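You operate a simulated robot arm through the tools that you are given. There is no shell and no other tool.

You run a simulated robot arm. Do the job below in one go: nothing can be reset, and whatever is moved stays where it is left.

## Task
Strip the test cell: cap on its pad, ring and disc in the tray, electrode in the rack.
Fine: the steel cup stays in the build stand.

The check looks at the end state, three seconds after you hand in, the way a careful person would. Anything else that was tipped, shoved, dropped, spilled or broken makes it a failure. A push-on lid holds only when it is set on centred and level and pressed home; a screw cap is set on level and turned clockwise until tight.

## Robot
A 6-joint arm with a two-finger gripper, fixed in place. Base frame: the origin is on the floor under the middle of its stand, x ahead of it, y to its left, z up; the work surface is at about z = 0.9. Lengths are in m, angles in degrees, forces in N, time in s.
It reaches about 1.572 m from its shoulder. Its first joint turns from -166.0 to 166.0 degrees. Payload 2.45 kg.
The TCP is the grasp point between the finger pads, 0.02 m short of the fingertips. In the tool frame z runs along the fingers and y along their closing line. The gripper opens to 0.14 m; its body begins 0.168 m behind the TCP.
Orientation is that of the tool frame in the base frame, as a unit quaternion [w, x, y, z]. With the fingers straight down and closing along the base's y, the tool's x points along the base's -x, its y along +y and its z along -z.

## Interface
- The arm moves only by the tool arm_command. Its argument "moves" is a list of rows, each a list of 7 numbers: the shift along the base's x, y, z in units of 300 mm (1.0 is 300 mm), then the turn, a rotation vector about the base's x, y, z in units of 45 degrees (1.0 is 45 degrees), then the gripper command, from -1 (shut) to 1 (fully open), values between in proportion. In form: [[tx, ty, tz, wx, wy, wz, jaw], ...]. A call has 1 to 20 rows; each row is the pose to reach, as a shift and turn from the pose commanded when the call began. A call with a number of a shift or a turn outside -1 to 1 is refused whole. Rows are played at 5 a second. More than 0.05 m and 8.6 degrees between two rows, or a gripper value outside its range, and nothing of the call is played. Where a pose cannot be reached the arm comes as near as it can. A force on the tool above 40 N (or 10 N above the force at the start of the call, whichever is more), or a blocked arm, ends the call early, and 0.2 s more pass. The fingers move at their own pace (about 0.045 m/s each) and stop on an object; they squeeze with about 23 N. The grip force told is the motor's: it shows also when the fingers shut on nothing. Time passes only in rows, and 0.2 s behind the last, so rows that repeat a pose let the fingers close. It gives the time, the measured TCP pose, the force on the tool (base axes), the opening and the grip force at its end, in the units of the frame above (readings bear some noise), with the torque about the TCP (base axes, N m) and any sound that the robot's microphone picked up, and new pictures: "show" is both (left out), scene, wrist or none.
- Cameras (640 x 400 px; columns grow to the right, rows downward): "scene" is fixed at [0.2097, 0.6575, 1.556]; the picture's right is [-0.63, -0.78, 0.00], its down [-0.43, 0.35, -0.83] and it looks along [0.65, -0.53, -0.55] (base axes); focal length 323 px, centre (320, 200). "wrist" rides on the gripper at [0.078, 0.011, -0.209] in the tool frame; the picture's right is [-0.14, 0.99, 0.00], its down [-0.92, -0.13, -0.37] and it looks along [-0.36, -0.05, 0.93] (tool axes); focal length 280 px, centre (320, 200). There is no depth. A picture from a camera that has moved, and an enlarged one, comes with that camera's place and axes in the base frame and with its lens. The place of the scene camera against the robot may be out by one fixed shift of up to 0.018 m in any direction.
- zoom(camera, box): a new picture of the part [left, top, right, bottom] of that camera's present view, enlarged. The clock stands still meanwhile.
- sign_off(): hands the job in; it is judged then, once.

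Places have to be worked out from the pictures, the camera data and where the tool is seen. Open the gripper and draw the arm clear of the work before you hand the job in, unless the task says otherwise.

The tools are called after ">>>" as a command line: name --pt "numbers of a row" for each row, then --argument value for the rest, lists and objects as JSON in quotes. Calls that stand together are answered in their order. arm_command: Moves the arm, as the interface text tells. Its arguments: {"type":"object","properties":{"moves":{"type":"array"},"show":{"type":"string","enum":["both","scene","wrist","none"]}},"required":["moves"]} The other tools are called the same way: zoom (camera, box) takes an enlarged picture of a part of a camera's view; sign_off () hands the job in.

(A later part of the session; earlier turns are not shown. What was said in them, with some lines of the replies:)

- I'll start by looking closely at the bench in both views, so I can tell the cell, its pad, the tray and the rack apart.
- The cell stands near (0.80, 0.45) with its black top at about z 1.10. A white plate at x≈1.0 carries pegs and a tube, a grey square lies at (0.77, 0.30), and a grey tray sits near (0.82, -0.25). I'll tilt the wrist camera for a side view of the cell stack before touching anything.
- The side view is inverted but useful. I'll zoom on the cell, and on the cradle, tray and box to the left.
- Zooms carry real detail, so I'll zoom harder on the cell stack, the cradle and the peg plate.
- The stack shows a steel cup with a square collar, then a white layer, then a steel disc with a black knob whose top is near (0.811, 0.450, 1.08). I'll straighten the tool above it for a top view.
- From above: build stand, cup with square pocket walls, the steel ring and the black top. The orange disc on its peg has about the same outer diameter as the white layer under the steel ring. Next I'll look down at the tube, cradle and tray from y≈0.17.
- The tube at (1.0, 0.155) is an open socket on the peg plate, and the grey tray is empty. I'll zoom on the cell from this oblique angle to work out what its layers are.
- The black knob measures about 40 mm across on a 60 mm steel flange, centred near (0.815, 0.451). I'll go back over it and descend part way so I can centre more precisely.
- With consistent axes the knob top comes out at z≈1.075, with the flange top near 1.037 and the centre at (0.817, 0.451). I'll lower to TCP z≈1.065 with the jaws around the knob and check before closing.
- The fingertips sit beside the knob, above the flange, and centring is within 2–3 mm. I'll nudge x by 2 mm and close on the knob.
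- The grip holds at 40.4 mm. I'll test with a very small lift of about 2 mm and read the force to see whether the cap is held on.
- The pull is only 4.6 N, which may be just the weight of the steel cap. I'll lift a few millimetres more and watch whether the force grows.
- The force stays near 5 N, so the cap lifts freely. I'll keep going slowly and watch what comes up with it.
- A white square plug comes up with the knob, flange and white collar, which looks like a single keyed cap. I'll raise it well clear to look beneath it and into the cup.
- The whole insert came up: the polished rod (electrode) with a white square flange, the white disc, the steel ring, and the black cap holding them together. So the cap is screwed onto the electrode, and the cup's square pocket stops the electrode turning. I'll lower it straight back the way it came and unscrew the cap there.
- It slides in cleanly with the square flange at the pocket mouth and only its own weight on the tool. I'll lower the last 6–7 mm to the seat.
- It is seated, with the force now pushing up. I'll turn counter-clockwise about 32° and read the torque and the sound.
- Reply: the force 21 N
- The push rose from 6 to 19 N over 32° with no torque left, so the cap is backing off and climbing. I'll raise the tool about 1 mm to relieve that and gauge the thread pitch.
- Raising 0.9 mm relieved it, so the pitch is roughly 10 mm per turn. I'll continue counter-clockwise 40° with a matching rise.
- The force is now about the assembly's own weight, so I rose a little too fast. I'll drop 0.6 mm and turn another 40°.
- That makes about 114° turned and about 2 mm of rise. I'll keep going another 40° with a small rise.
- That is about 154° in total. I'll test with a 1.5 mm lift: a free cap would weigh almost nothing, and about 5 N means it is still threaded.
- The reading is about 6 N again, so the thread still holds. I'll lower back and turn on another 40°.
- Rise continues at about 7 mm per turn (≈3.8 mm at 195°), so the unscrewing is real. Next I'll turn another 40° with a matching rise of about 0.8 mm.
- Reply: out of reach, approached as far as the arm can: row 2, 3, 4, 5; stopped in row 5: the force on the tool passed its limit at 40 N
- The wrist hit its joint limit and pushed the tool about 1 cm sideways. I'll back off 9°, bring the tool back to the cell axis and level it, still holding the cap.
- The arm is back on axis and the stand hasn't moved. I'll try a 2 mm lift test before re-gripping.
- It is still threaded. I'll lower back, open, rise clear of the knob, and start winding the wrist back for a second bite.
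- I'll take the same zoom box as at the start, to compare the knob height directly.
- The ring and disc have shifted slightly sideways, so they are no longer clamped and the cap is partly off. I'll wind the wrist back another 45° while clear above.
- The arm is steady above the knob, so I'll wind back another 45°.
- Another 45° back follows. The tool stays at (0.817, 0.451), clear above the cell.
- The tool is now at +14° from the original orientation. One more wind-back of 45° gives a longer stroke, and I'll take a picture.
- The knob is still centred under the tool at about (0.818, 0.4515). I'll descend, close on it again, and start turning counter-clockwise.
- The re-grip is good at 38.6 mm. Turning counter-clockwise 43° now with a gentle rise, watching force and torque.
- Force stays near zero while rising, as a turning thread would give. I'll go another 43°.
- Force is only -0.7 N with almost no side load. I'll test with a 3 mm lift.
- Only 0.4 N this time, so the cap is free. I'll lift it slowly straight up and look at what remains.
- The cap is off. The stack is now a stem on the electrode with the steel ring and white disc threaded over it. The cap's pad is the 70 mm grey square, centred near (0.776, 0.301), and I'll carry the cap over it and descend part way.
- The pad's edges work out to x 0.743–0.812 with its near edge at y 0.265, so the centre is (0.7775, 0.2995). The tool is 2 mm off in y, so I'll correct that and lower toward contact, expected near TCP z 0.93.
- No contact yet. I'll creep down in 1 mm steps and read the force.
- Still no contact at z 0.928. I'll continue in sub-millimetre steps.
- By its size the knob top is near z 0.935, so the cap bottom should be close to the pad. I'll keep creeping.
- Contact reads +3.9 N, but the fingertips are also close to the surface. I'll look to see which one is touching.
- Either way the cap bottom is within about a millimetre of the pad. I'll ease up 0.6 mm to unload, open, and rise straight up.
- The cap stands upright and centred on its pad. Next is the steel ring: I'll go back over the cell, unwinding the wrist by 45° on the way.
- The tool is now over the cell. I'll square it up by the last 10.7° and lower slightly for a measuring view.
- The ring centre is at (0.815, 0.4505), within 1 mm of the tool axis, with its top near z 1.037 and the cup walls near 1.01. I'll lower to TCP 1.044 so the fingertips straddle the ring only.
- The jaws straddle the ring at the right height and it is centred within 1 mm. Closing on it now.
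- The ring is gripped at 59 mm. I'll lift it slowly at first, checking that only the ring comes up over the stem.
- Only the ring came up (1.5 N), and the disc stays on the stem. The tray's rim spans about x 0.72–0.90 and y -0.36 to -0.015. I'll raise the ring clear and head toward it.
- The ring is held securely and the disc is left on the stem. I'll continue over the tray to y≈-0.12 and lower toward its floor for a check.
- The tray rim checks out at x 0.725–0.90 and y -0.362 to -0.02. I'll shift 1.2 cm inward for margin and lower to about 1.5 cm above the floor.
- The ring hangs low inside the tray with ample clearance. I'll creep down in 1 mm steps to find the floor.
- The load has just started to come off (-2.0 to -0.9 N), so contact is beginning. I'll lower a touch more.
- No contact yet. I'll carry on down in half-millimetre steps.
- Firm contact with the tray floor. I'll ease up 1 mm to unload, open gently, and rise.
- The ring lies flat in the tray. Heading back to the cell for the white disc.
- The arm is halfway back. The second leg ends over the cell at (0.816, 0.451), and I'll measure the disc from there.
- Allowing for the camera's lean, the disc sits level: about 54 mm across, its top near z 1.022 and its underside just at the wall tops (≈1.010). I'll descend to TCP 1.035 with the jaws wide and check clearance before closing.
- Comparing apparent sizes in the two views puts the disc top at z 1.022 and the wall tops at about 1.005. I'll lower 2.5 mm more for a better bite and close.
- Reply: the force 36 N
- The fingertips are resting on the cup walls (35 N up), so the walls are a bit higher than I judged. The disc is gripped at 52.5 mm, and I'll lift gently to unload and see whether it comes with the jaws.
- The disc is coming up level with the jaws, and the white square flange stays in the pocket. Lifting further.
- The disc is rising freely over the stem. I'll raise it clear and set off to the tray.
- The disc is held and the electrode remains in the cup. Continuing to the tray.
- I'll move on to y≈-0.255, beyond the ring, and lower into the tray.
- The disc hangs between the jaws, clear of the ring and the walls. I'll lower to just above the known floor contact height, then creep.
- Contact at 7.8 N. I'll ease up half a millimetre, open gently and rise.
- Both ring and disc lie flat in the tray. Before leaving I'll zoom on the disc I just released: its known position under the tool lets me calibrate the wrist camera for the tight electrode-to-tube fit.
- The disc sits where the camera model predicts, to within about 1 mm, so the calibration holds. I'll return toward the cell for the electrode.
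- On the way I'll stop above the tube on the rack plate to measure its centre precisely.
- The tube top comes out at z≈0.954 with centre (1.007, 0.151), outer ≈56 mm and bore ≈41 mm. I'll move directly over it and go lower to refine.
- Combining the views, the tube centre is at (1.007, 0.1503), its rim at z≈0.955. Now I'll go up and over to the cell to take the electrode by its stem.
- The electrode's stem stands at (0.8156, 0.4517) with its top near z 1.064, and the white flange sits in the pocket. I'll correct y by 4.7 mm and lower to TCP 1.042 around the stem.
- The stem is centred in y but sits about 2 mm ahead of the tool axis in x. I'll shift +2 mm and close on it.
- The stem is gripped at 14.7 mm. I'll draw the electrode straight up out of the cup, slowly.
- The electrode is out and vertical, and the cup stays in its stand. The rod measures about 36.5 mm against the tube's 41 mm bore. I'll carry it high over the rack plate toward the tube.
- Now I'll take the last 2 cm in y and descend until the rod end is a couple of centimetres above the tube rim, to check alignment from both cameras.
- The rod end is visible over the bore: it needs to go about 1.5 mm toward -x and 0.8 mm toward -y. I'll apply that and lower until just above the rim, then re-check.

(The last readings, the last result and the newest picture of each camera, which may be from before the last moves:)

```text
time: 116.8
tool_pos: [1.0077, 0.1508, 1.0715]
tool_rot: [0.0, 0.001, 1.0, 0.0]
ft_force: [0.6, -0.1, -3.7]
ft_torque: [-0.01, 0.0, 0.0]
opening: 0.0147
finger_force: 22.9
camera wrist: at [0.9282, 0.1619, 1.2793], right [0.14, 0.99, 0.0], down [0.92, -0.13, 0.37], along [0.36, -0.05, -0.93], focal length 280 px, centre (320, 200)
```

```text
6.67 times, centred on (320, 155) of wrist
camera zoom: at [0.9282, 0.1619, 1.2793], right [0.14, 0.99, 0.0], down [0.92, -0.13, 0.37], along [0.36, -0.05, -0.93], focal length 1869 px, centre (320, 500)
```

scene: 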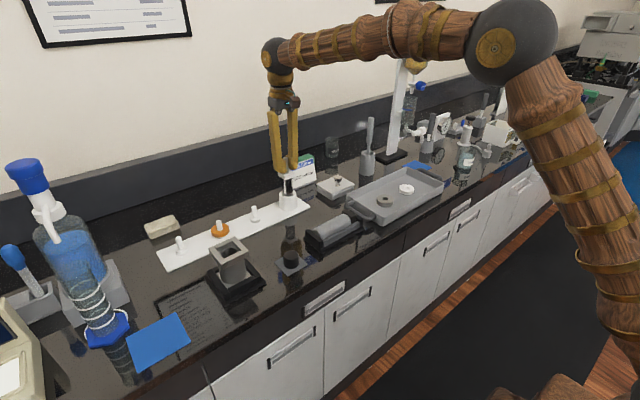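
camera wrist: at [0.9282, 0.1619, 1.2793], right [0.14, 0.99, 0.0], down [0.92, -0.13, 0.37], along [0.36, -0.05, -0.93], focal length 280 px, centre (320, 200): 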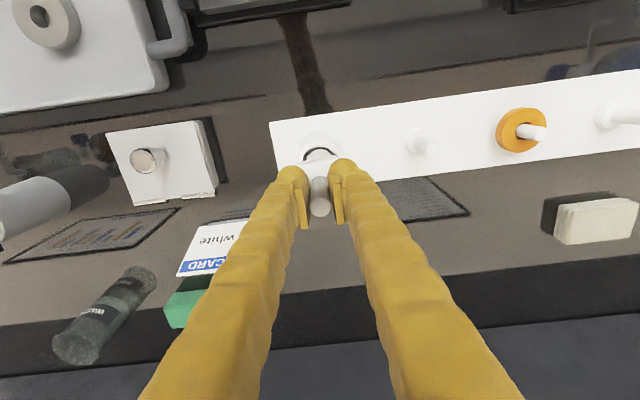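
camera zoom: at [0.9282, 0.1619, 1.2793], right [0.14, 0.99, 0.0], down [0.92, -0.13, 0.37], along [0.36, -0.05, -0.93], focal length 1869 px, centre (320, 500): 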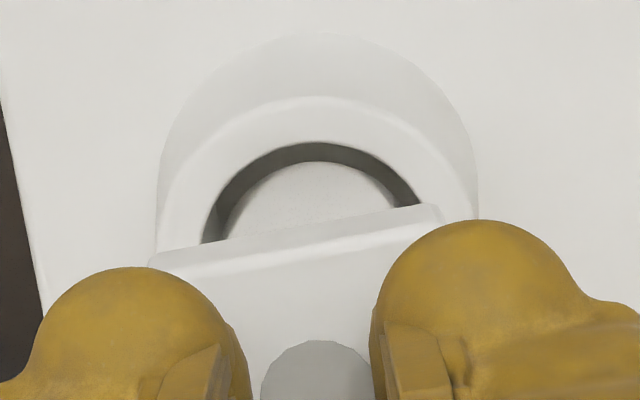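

The rod end now sits nearly concentric in the bore mouth in both views. I'll trim half a millimetre and lower slowly, watching the force.

>>> arm_command --pt "0.002 -0.0017 0 0 0 0 -1" --pt "0.002 -0.0017 -0.012 0 0 0 -1" --pt "0.002 -0.0017 -0.022 0 0 0 -1" --pt "0.002 -0.0017 -0.03 0 0 0 -1" --pt "0.002 -0.0017 -0.037 0 0 0 -1" --pt "0.002 -0.0017 -0.044 0 0 0 -1" --pt "0.002 -0.0017 -0.044 0 0 0 -1" --show "both"

>>> zoom --camera "scene" --box '[272, 165, 308, 215]'

>>> zoom --camera "wrist" --box '[290, 125, 350, 185]'

```text
time: 118.4
tool_pos: [1.0092, 0.1506, 1.0574]
tool_rot: [-0.001, 0.0, 1.0, 0.0]
ft_force: [0.6, -0.3, -3.7]
ft_torque: [-0.02, -0.01, -0.01]
opening: 0.0147
finger_force: 22.7
camera wrist: at [0.9298, 0.1616, 1.2663], right [0.14, 0.99, 0.0], down [0.92, -0.13, 0.37], along [0.37, -0.05, -0.93], focal length 280 px, centre (320, 200)
```

scene: 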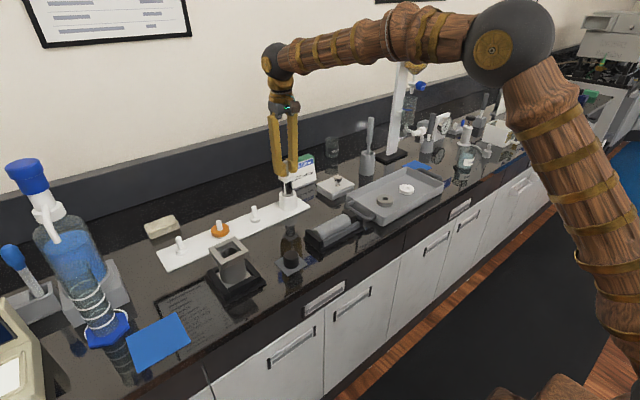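
wrist: 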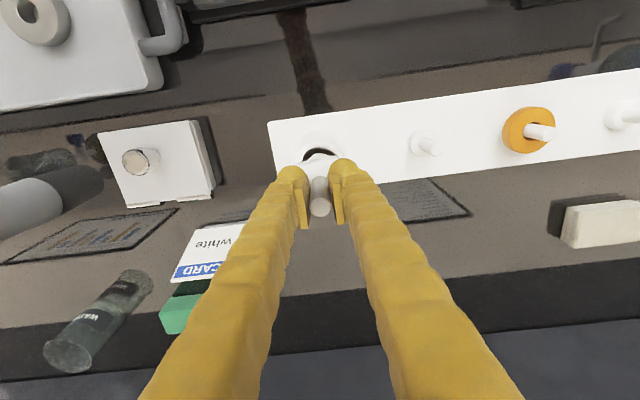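

```text
8.00 times, centred on (290, 190) of scene
camera zoom: at [0.2097, 0.6575, 1.556], right [-0.63, -0.78, 0.0], down [-0.43, 0.35, -0.83], along [0.65, -0.53, -0.55], focal length 2585 px, centre (560, 280)
```

zoom: 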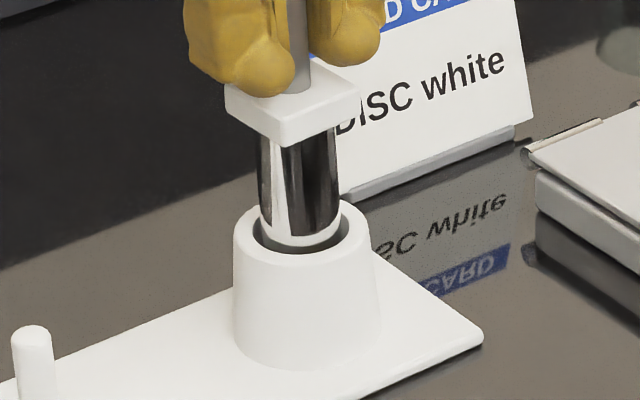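

```text
6.67 times, centred on (320, 155) of wrist
camera zoom: at [0.9298, 0.1616, 1.2663], right [0.14, 0.99, 0.0], down [0.92, -0.13, 0.37], along [0.37, -0.05, -0.93], focal length 1869 px, centre (320, 500)
```

zoom: 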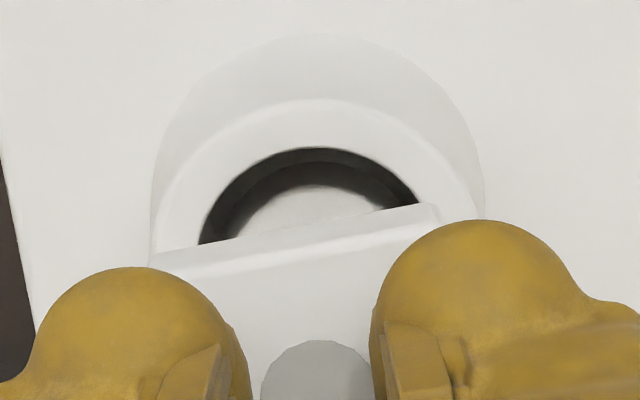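

The rod has entered the bore with no contact force (just its 3.7 N weight). I'll keep lowering gradually.

>>> arm_command --pt "0 0 -0.01 0 0 0 -1" --pt "0 0 -0.02 0 0 0 -1" --pt "0 0 -0.03 0 0 0 -1" --pt "0 0 -0.04 0 0 0 -1" --pt "0 0 -0.05 0 0 0 -1" --pt "0 0 -0.06 0 0 0 -1" --pt "0 0 -0.07 0 0 0 -1" --pt "0 0 -0.07 0 0 0 -1" --show "scene"

>>> zoom --camera "scene" --box '[272, 165, 308, 215]'

```text
time: 120.2
tool_pos: [1.0085, 0.1508, 1.0373]
tool_rot: [0.001, 0.0, 1.0, 0.0]
ft_force: [0.0, -0.5, -3.0]
ft_torque: [0.01, -0.03, -0.02]
opening: 0.0148
finger_force: 23.4
```

scene: 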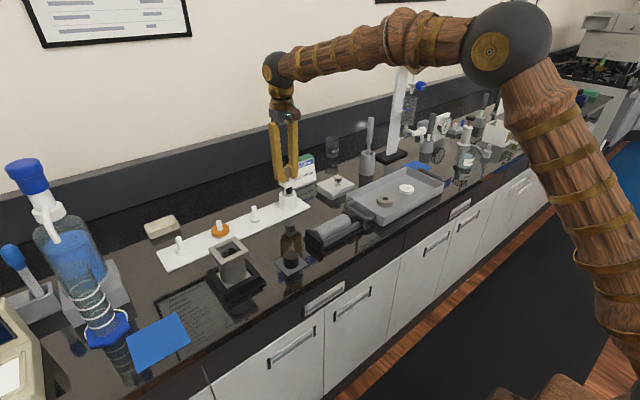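

```text
8.00 times, centred on (290, 190) of scene
camera zoom: at [0.2097, 0.6575, 1.556], right [-0.63, -0.78, 0.0], down [-0.43, 0.35, -0.83], along [0.65, -0.53, -0.55], focal length 2585 px, centre (560, 280)
```

zoom: 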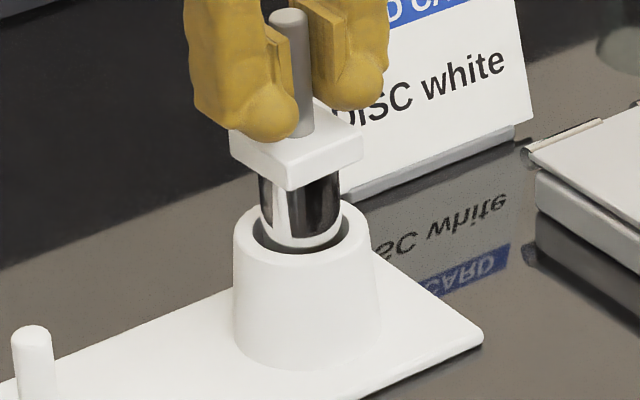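

Sliding in cleanly. Continuing down in small steps, looking for the seat.

>>> arm_command --pt "0 0 -0.007 0 0 0 -1" --pt "0 0 -0.014 0 0 0 -1" --pt "0 0 -0.021 0 0 0 -1" --pt "0 0 -0.028 0 0 0 -1" --pt "0 0 -0.035 0 0 0 -1" --pt "0 0 -0.042 0 0 0 -1" --pt "0 0 -0.042 0 0 0 -1" --show "scene"

>>> zoom --camera "scene" --box '[272, 165, 308, 215]'

```text
time: 121.8
tool_pos: [1.0078, 0.1503, 1.0243]
tool_rot: [0.0, -0.001, 1.0, 0.001]
ft_force: [0.3, 0.0, -3.6]
ft_torque: [-0.02, -0.02, 0.01]
opening: 0.0147
finger_force: 22.5
```

scene: 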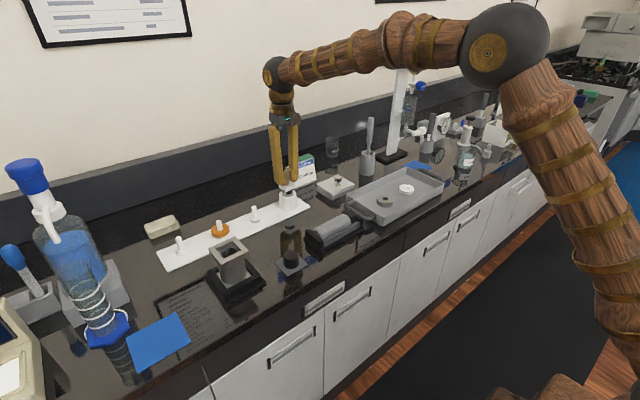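

```text
8.00 times, centred on (290, 190) of scene
camera zoom: at [0.2097, 0.6575, 1.556], right [-0.63, -0.78, 0.0], down [-0.43, 0.35, -0.83], along [0.65, -0.53, -0.55], focal length 2585 px, centre (560, 280)
```

zoom: 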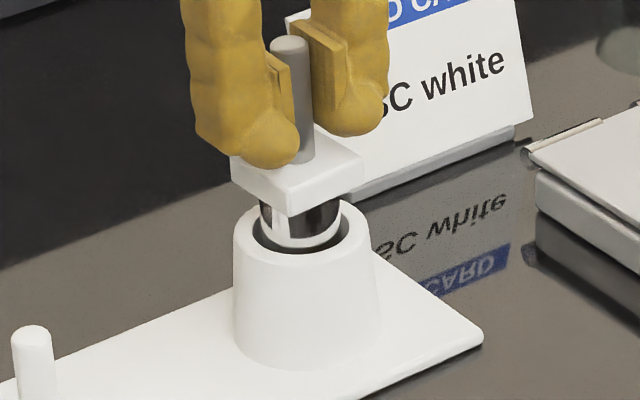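

>>> arm_command --pt "0 0 -0.006 0 0 0 -1" --pt "0 0 -0.012 0 0 0 -1" --pt "0 0 -0.018 0 0 0 -1" --pt "0 0 -0.024 0 0 0 -1" --pt "0 0 -0.024 0 0 0 -1" --show "none"

```text
time: 123.0
tool_pos: [1.0084, 0.1499, 1.0176]
tool_rot: [-0.001, 0.0, 1.0, 0.0]
ft_force: [-1.0, -0.1, 1.7]
ft_torque: [-0.02, 0.09, -0.03]
opening: 0.0148
finger_force: 23.1
```

The load reversed (-3.6 to +1.7 N), so the rod has reached the tube floor. A quick look, then I'll release.

>>> zoom --camera "scene" --box '[272, 165, 308, 215]'

>>> arm_command --pt "0 0 0 0 0 0 -0.8" --pt "0 0 0 0 0 0 -0.6" --pt "0 0 0 0 0 0 -0.4" --pt "0 0 0 0 0 0 -0.3" --pt "0 0 0 0 0 0 -0.3" --show "both"

>>> zoom --camera "scene" --box '[265, 160, 315, 220]'

```text
8.00 times, centred on (290, 190) of scene
camera zoom: at [0.2097, 0.6575, 1.556], right [-0.63, -0.78, 0.0], down [-0.43, 0.35, -0.83], along [0.65, -0.53, -0.55], focal length 2585 px, centre (560, 280)
```

zoom: 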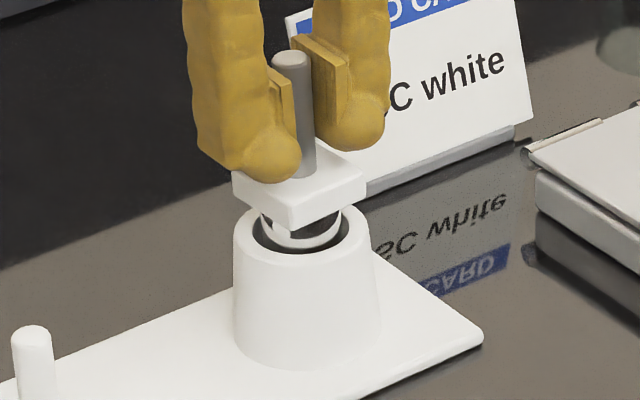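

```text
time: 124.2
tool_pos: [1.0083, 0.1495, 1.0184]
tool_rot: [0.0, 0.001, 1.0, 0.0]
ft_force: [0.2, 0.4, 0.1]
ft_torque: [-0.01, 0.0, 0.01]
opening: 0.0489
finger_force: 0.0
camera wrist: at [0.9291, 0.1616, 1.2263], right [0.14, 0.99, 0.0], down [0.92, -0.13, 0.37], along [0.37, -0.05, -0.93], focal length 280 px, centre (320, 200)
```

scene: 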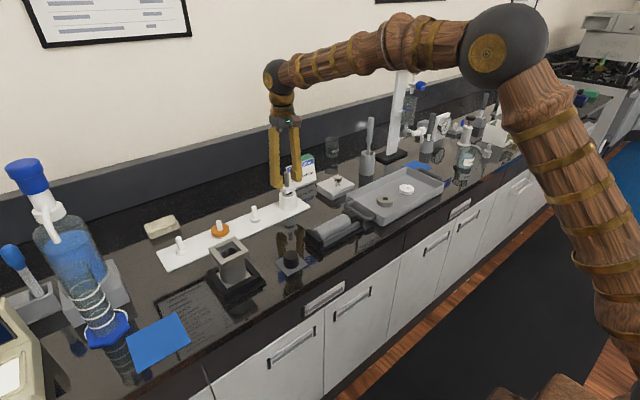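
wrist: 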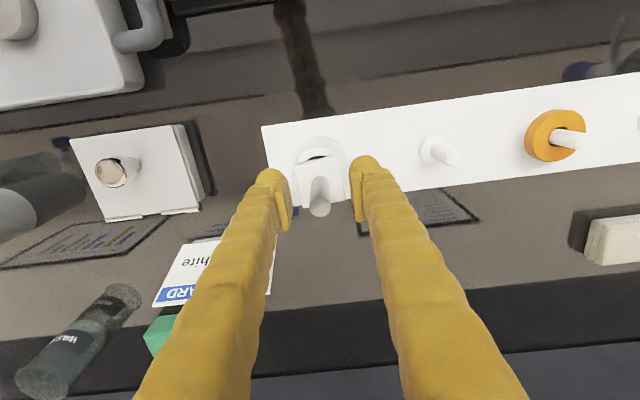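

```text
6.67 times, centred on (290, 190) of scene
camera zoom: at [0.2097, 0.6575, 1.556], right [-0.63, -0.78, 0.0], down [-0.43, 0.35, -0.83], along [0.65, -0.53, -0.55], focal length 2154 px, centre (520, 267)
```

zoom: 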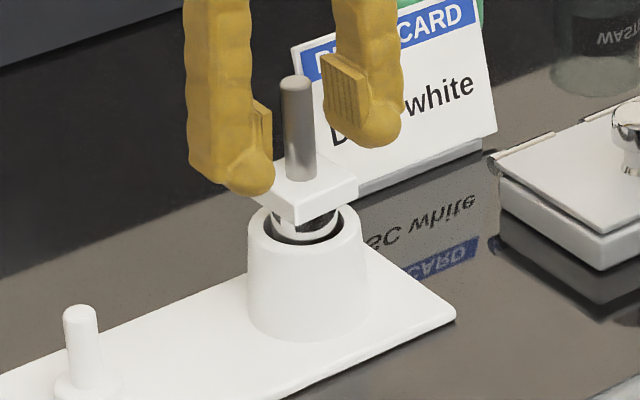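

The electrode stands upright in the tube on its own. I'll withdraw straight up and then clear of the work.

>>> arm_command --pt "0 0 0.03 0 0 0 -0.3" --pt "0 0 0.1 0 0 0 -0.3" --pt "0 0 0.22 0 0 0 -0.3" --pt "0 0 0.37 0 0 0 -0.3" --pt "0 0 0.52 0 0 0 -0.2" --pt "0 0 0.67 0 0 0 -0.1" --pt "0 0 0.82 0 0 0 0.0" --pt "-0.1 0.05 0.92 0 0 0 0.2" --pt "-0.22 0.1 0.96 0 0 0 0.4" --pt "-0.36 0.15 0.96 0 0 0 0.6" --pt "-0.5 0.2 0.96 0 0 0 0.8" --pt "-0.64 0.25 0.96 0 0 0 1" --pt "-0.78 0.3 0.96 0 0 0 1" --pt "-0.92 0.35 0.96 0 0 0 1" --pt "-0.92 0.35 0.96 0 0 0 1" --show "both"

>>> zoom --camera "scene" --box '[150, 150, 470, 320]'

>>> zoom --camera "scene" --box '[260, 160, 320, 220]'

>>> zoom --camera "wrist" --box '[120, 80, 520, 300]'

```text
time: 127.4
tool_pos: [0.7308, 0.2546, 1.3034]
tool_rot: [0.0, 0.0, 1.0, 0.0]
ft_force: [0.1, 0.0, 0.3]
ft_torque: [0.02, -0.04, -0.01]
opening: 0.1399
finger_force: 0.1
camera wrist: at [0.6521, 0.2655, 1.5124], right [0.14, 0.99, 0.0], down [0.92, -0.13, 0.37], along [0.36, -0.05, -0.93], focal length 280 px, centre (320, 200)
```

scene: 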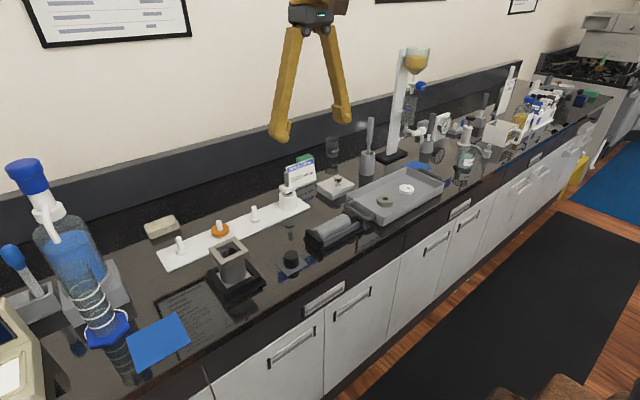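
wrist: 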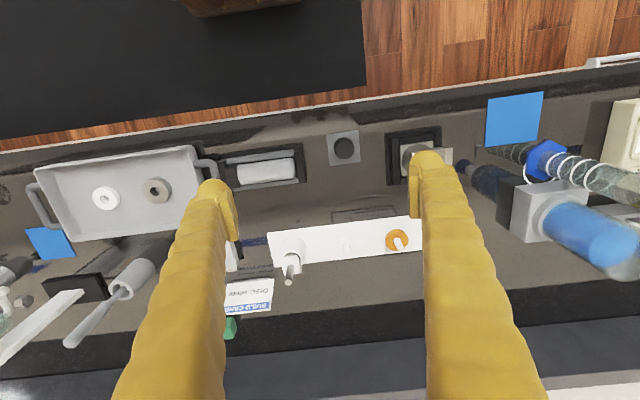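

```text
2.00 times, centred on (310, 235) of scene
camera zoom: at [0.2097, 0.6575, 1.556], right [-0.63, -0.78, 0.0], down [-0.43, 0.35, -0.83], along [0.65, -0.53, -0.55], focal length 646 px, centre (340, 130)
```

zoom: 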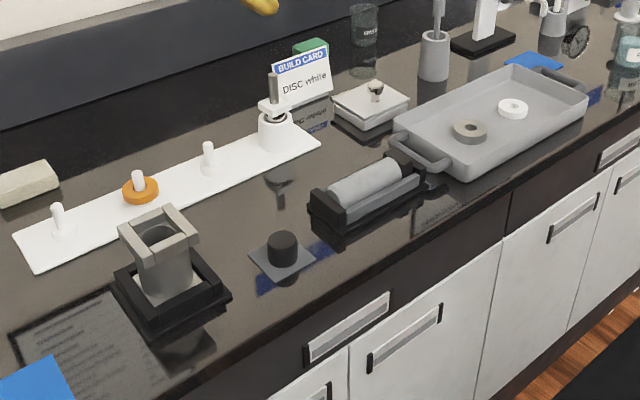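

```text
6.67 times, centred on (290, 190) of scene
camera zoom: at [0.2097, 0.6575, 1.556], right [-0.63, -0.78, 0.0], down [-0.43, 0.35, -0.83], along [0.65, -0.53, -0.55], focal length 2154 px, centre (520, 267)
```

zoom: 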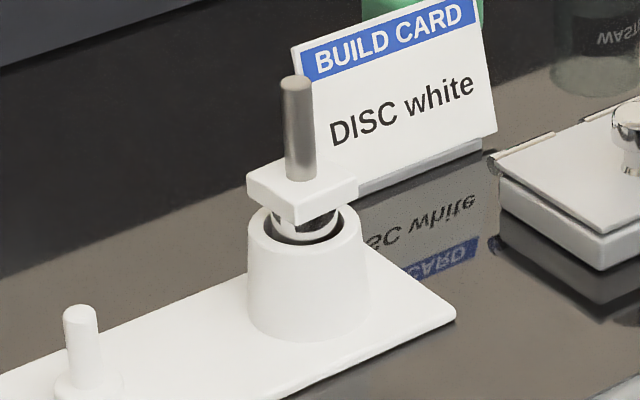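

```text
1.60 times, centred on (320, 190) of wrist
camera zoom: at [0.6521, 0.2655, 1.5124], right [0.14, 0.99, 0.0], down [0.92, -0.13, 0.37], along [0.36, -0.05, -0.93], focal length 449 px, centre (320, 216)
```

zoom: 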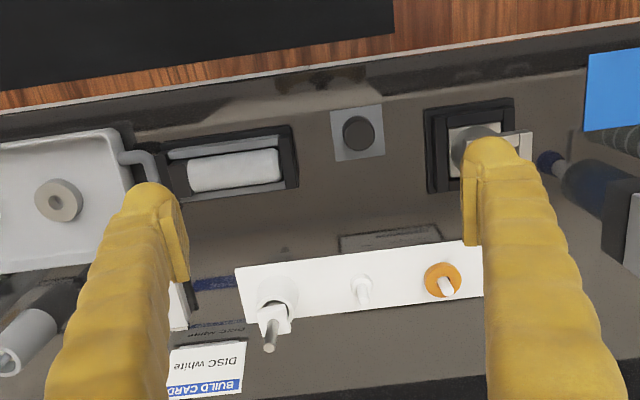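

Everything looks in place. One last close look at the cup in its stand and the cap on its pad before handing in.

>>> zoom --camera "scene" --box '[195, 230, 315, 310]'

>>> zoom --camera "scene" --box '[350, 160, 450, 230]'

```text
5.00 times, centred on (255, 270) of scene
camera zoom: at [0.2097, 0.6575, 1.556], right [-0.63, -0.78, 0.0], down [-0.43, 0.35, -0.83], along [0.65, -0.53, -0.55], focal length 1616 px, centre (645, -150)
```

zoom: 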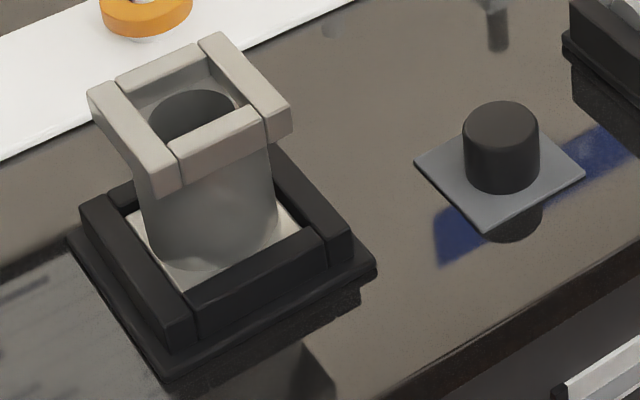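

```text
5.71 times, centred on (400, 195) of scene
camera zoom: at [0.2097, 0.6575, 1.556], right [-0.63, -0.78, 0.0], down [-0.43, 0.35, -0.83], along [0.65, -0.53, -0.55], focal length 1846 px, centre (-137, 229)
```

zoom: 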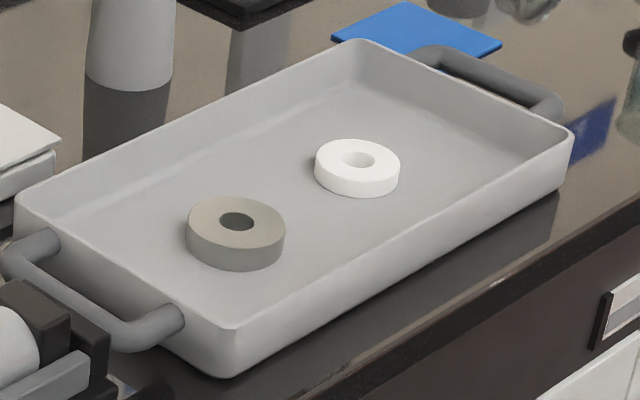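

The final state checks out: cap upright and centred on its pad, ring and disc flat in the tray, electrode upright in the rack tube, and the steel cup seated in its stand. The gripper is open and the arm is clear, so I'm handing in.

>>> sign_off

```text
The job is handed in.
```

The test cell is stripped and the job is handed in. I don't have the check's result yet.

- **Cap:** unscrewed from the electrode, and standing upright in the middle of its grey pad.
- **Ring and disc:** both lie flat in the grey tray.
- **Electrode:** stands upright in the white tube on the peg plate, on its own after I let go.
- **Steel cup:** still seated in the build stand, which did not move.

I took the grey tray with handles as "the tray" and the white peg plate as "the rack", because nothing was labelled. The ring and disc would also have fitted the plate's empty pegs.

Three things happened along the way:

- **First lift:** the cap brought the whole insert up with it. I lowered it straight back and unscrewed the cap in the cup.
- **Unscrewing:** the wrist reached its turning limit once, and the tool moved about 1 cm sideways while it held the cap. I brought it back to the cell axis.
- **Gripping the disc:** the fingertips pressed on the cup walls with about 35 N for a moment.

I saw no damage in the pictures afterwards, and nothing was knocked over. The gripper is open and the arm is clear of the work.
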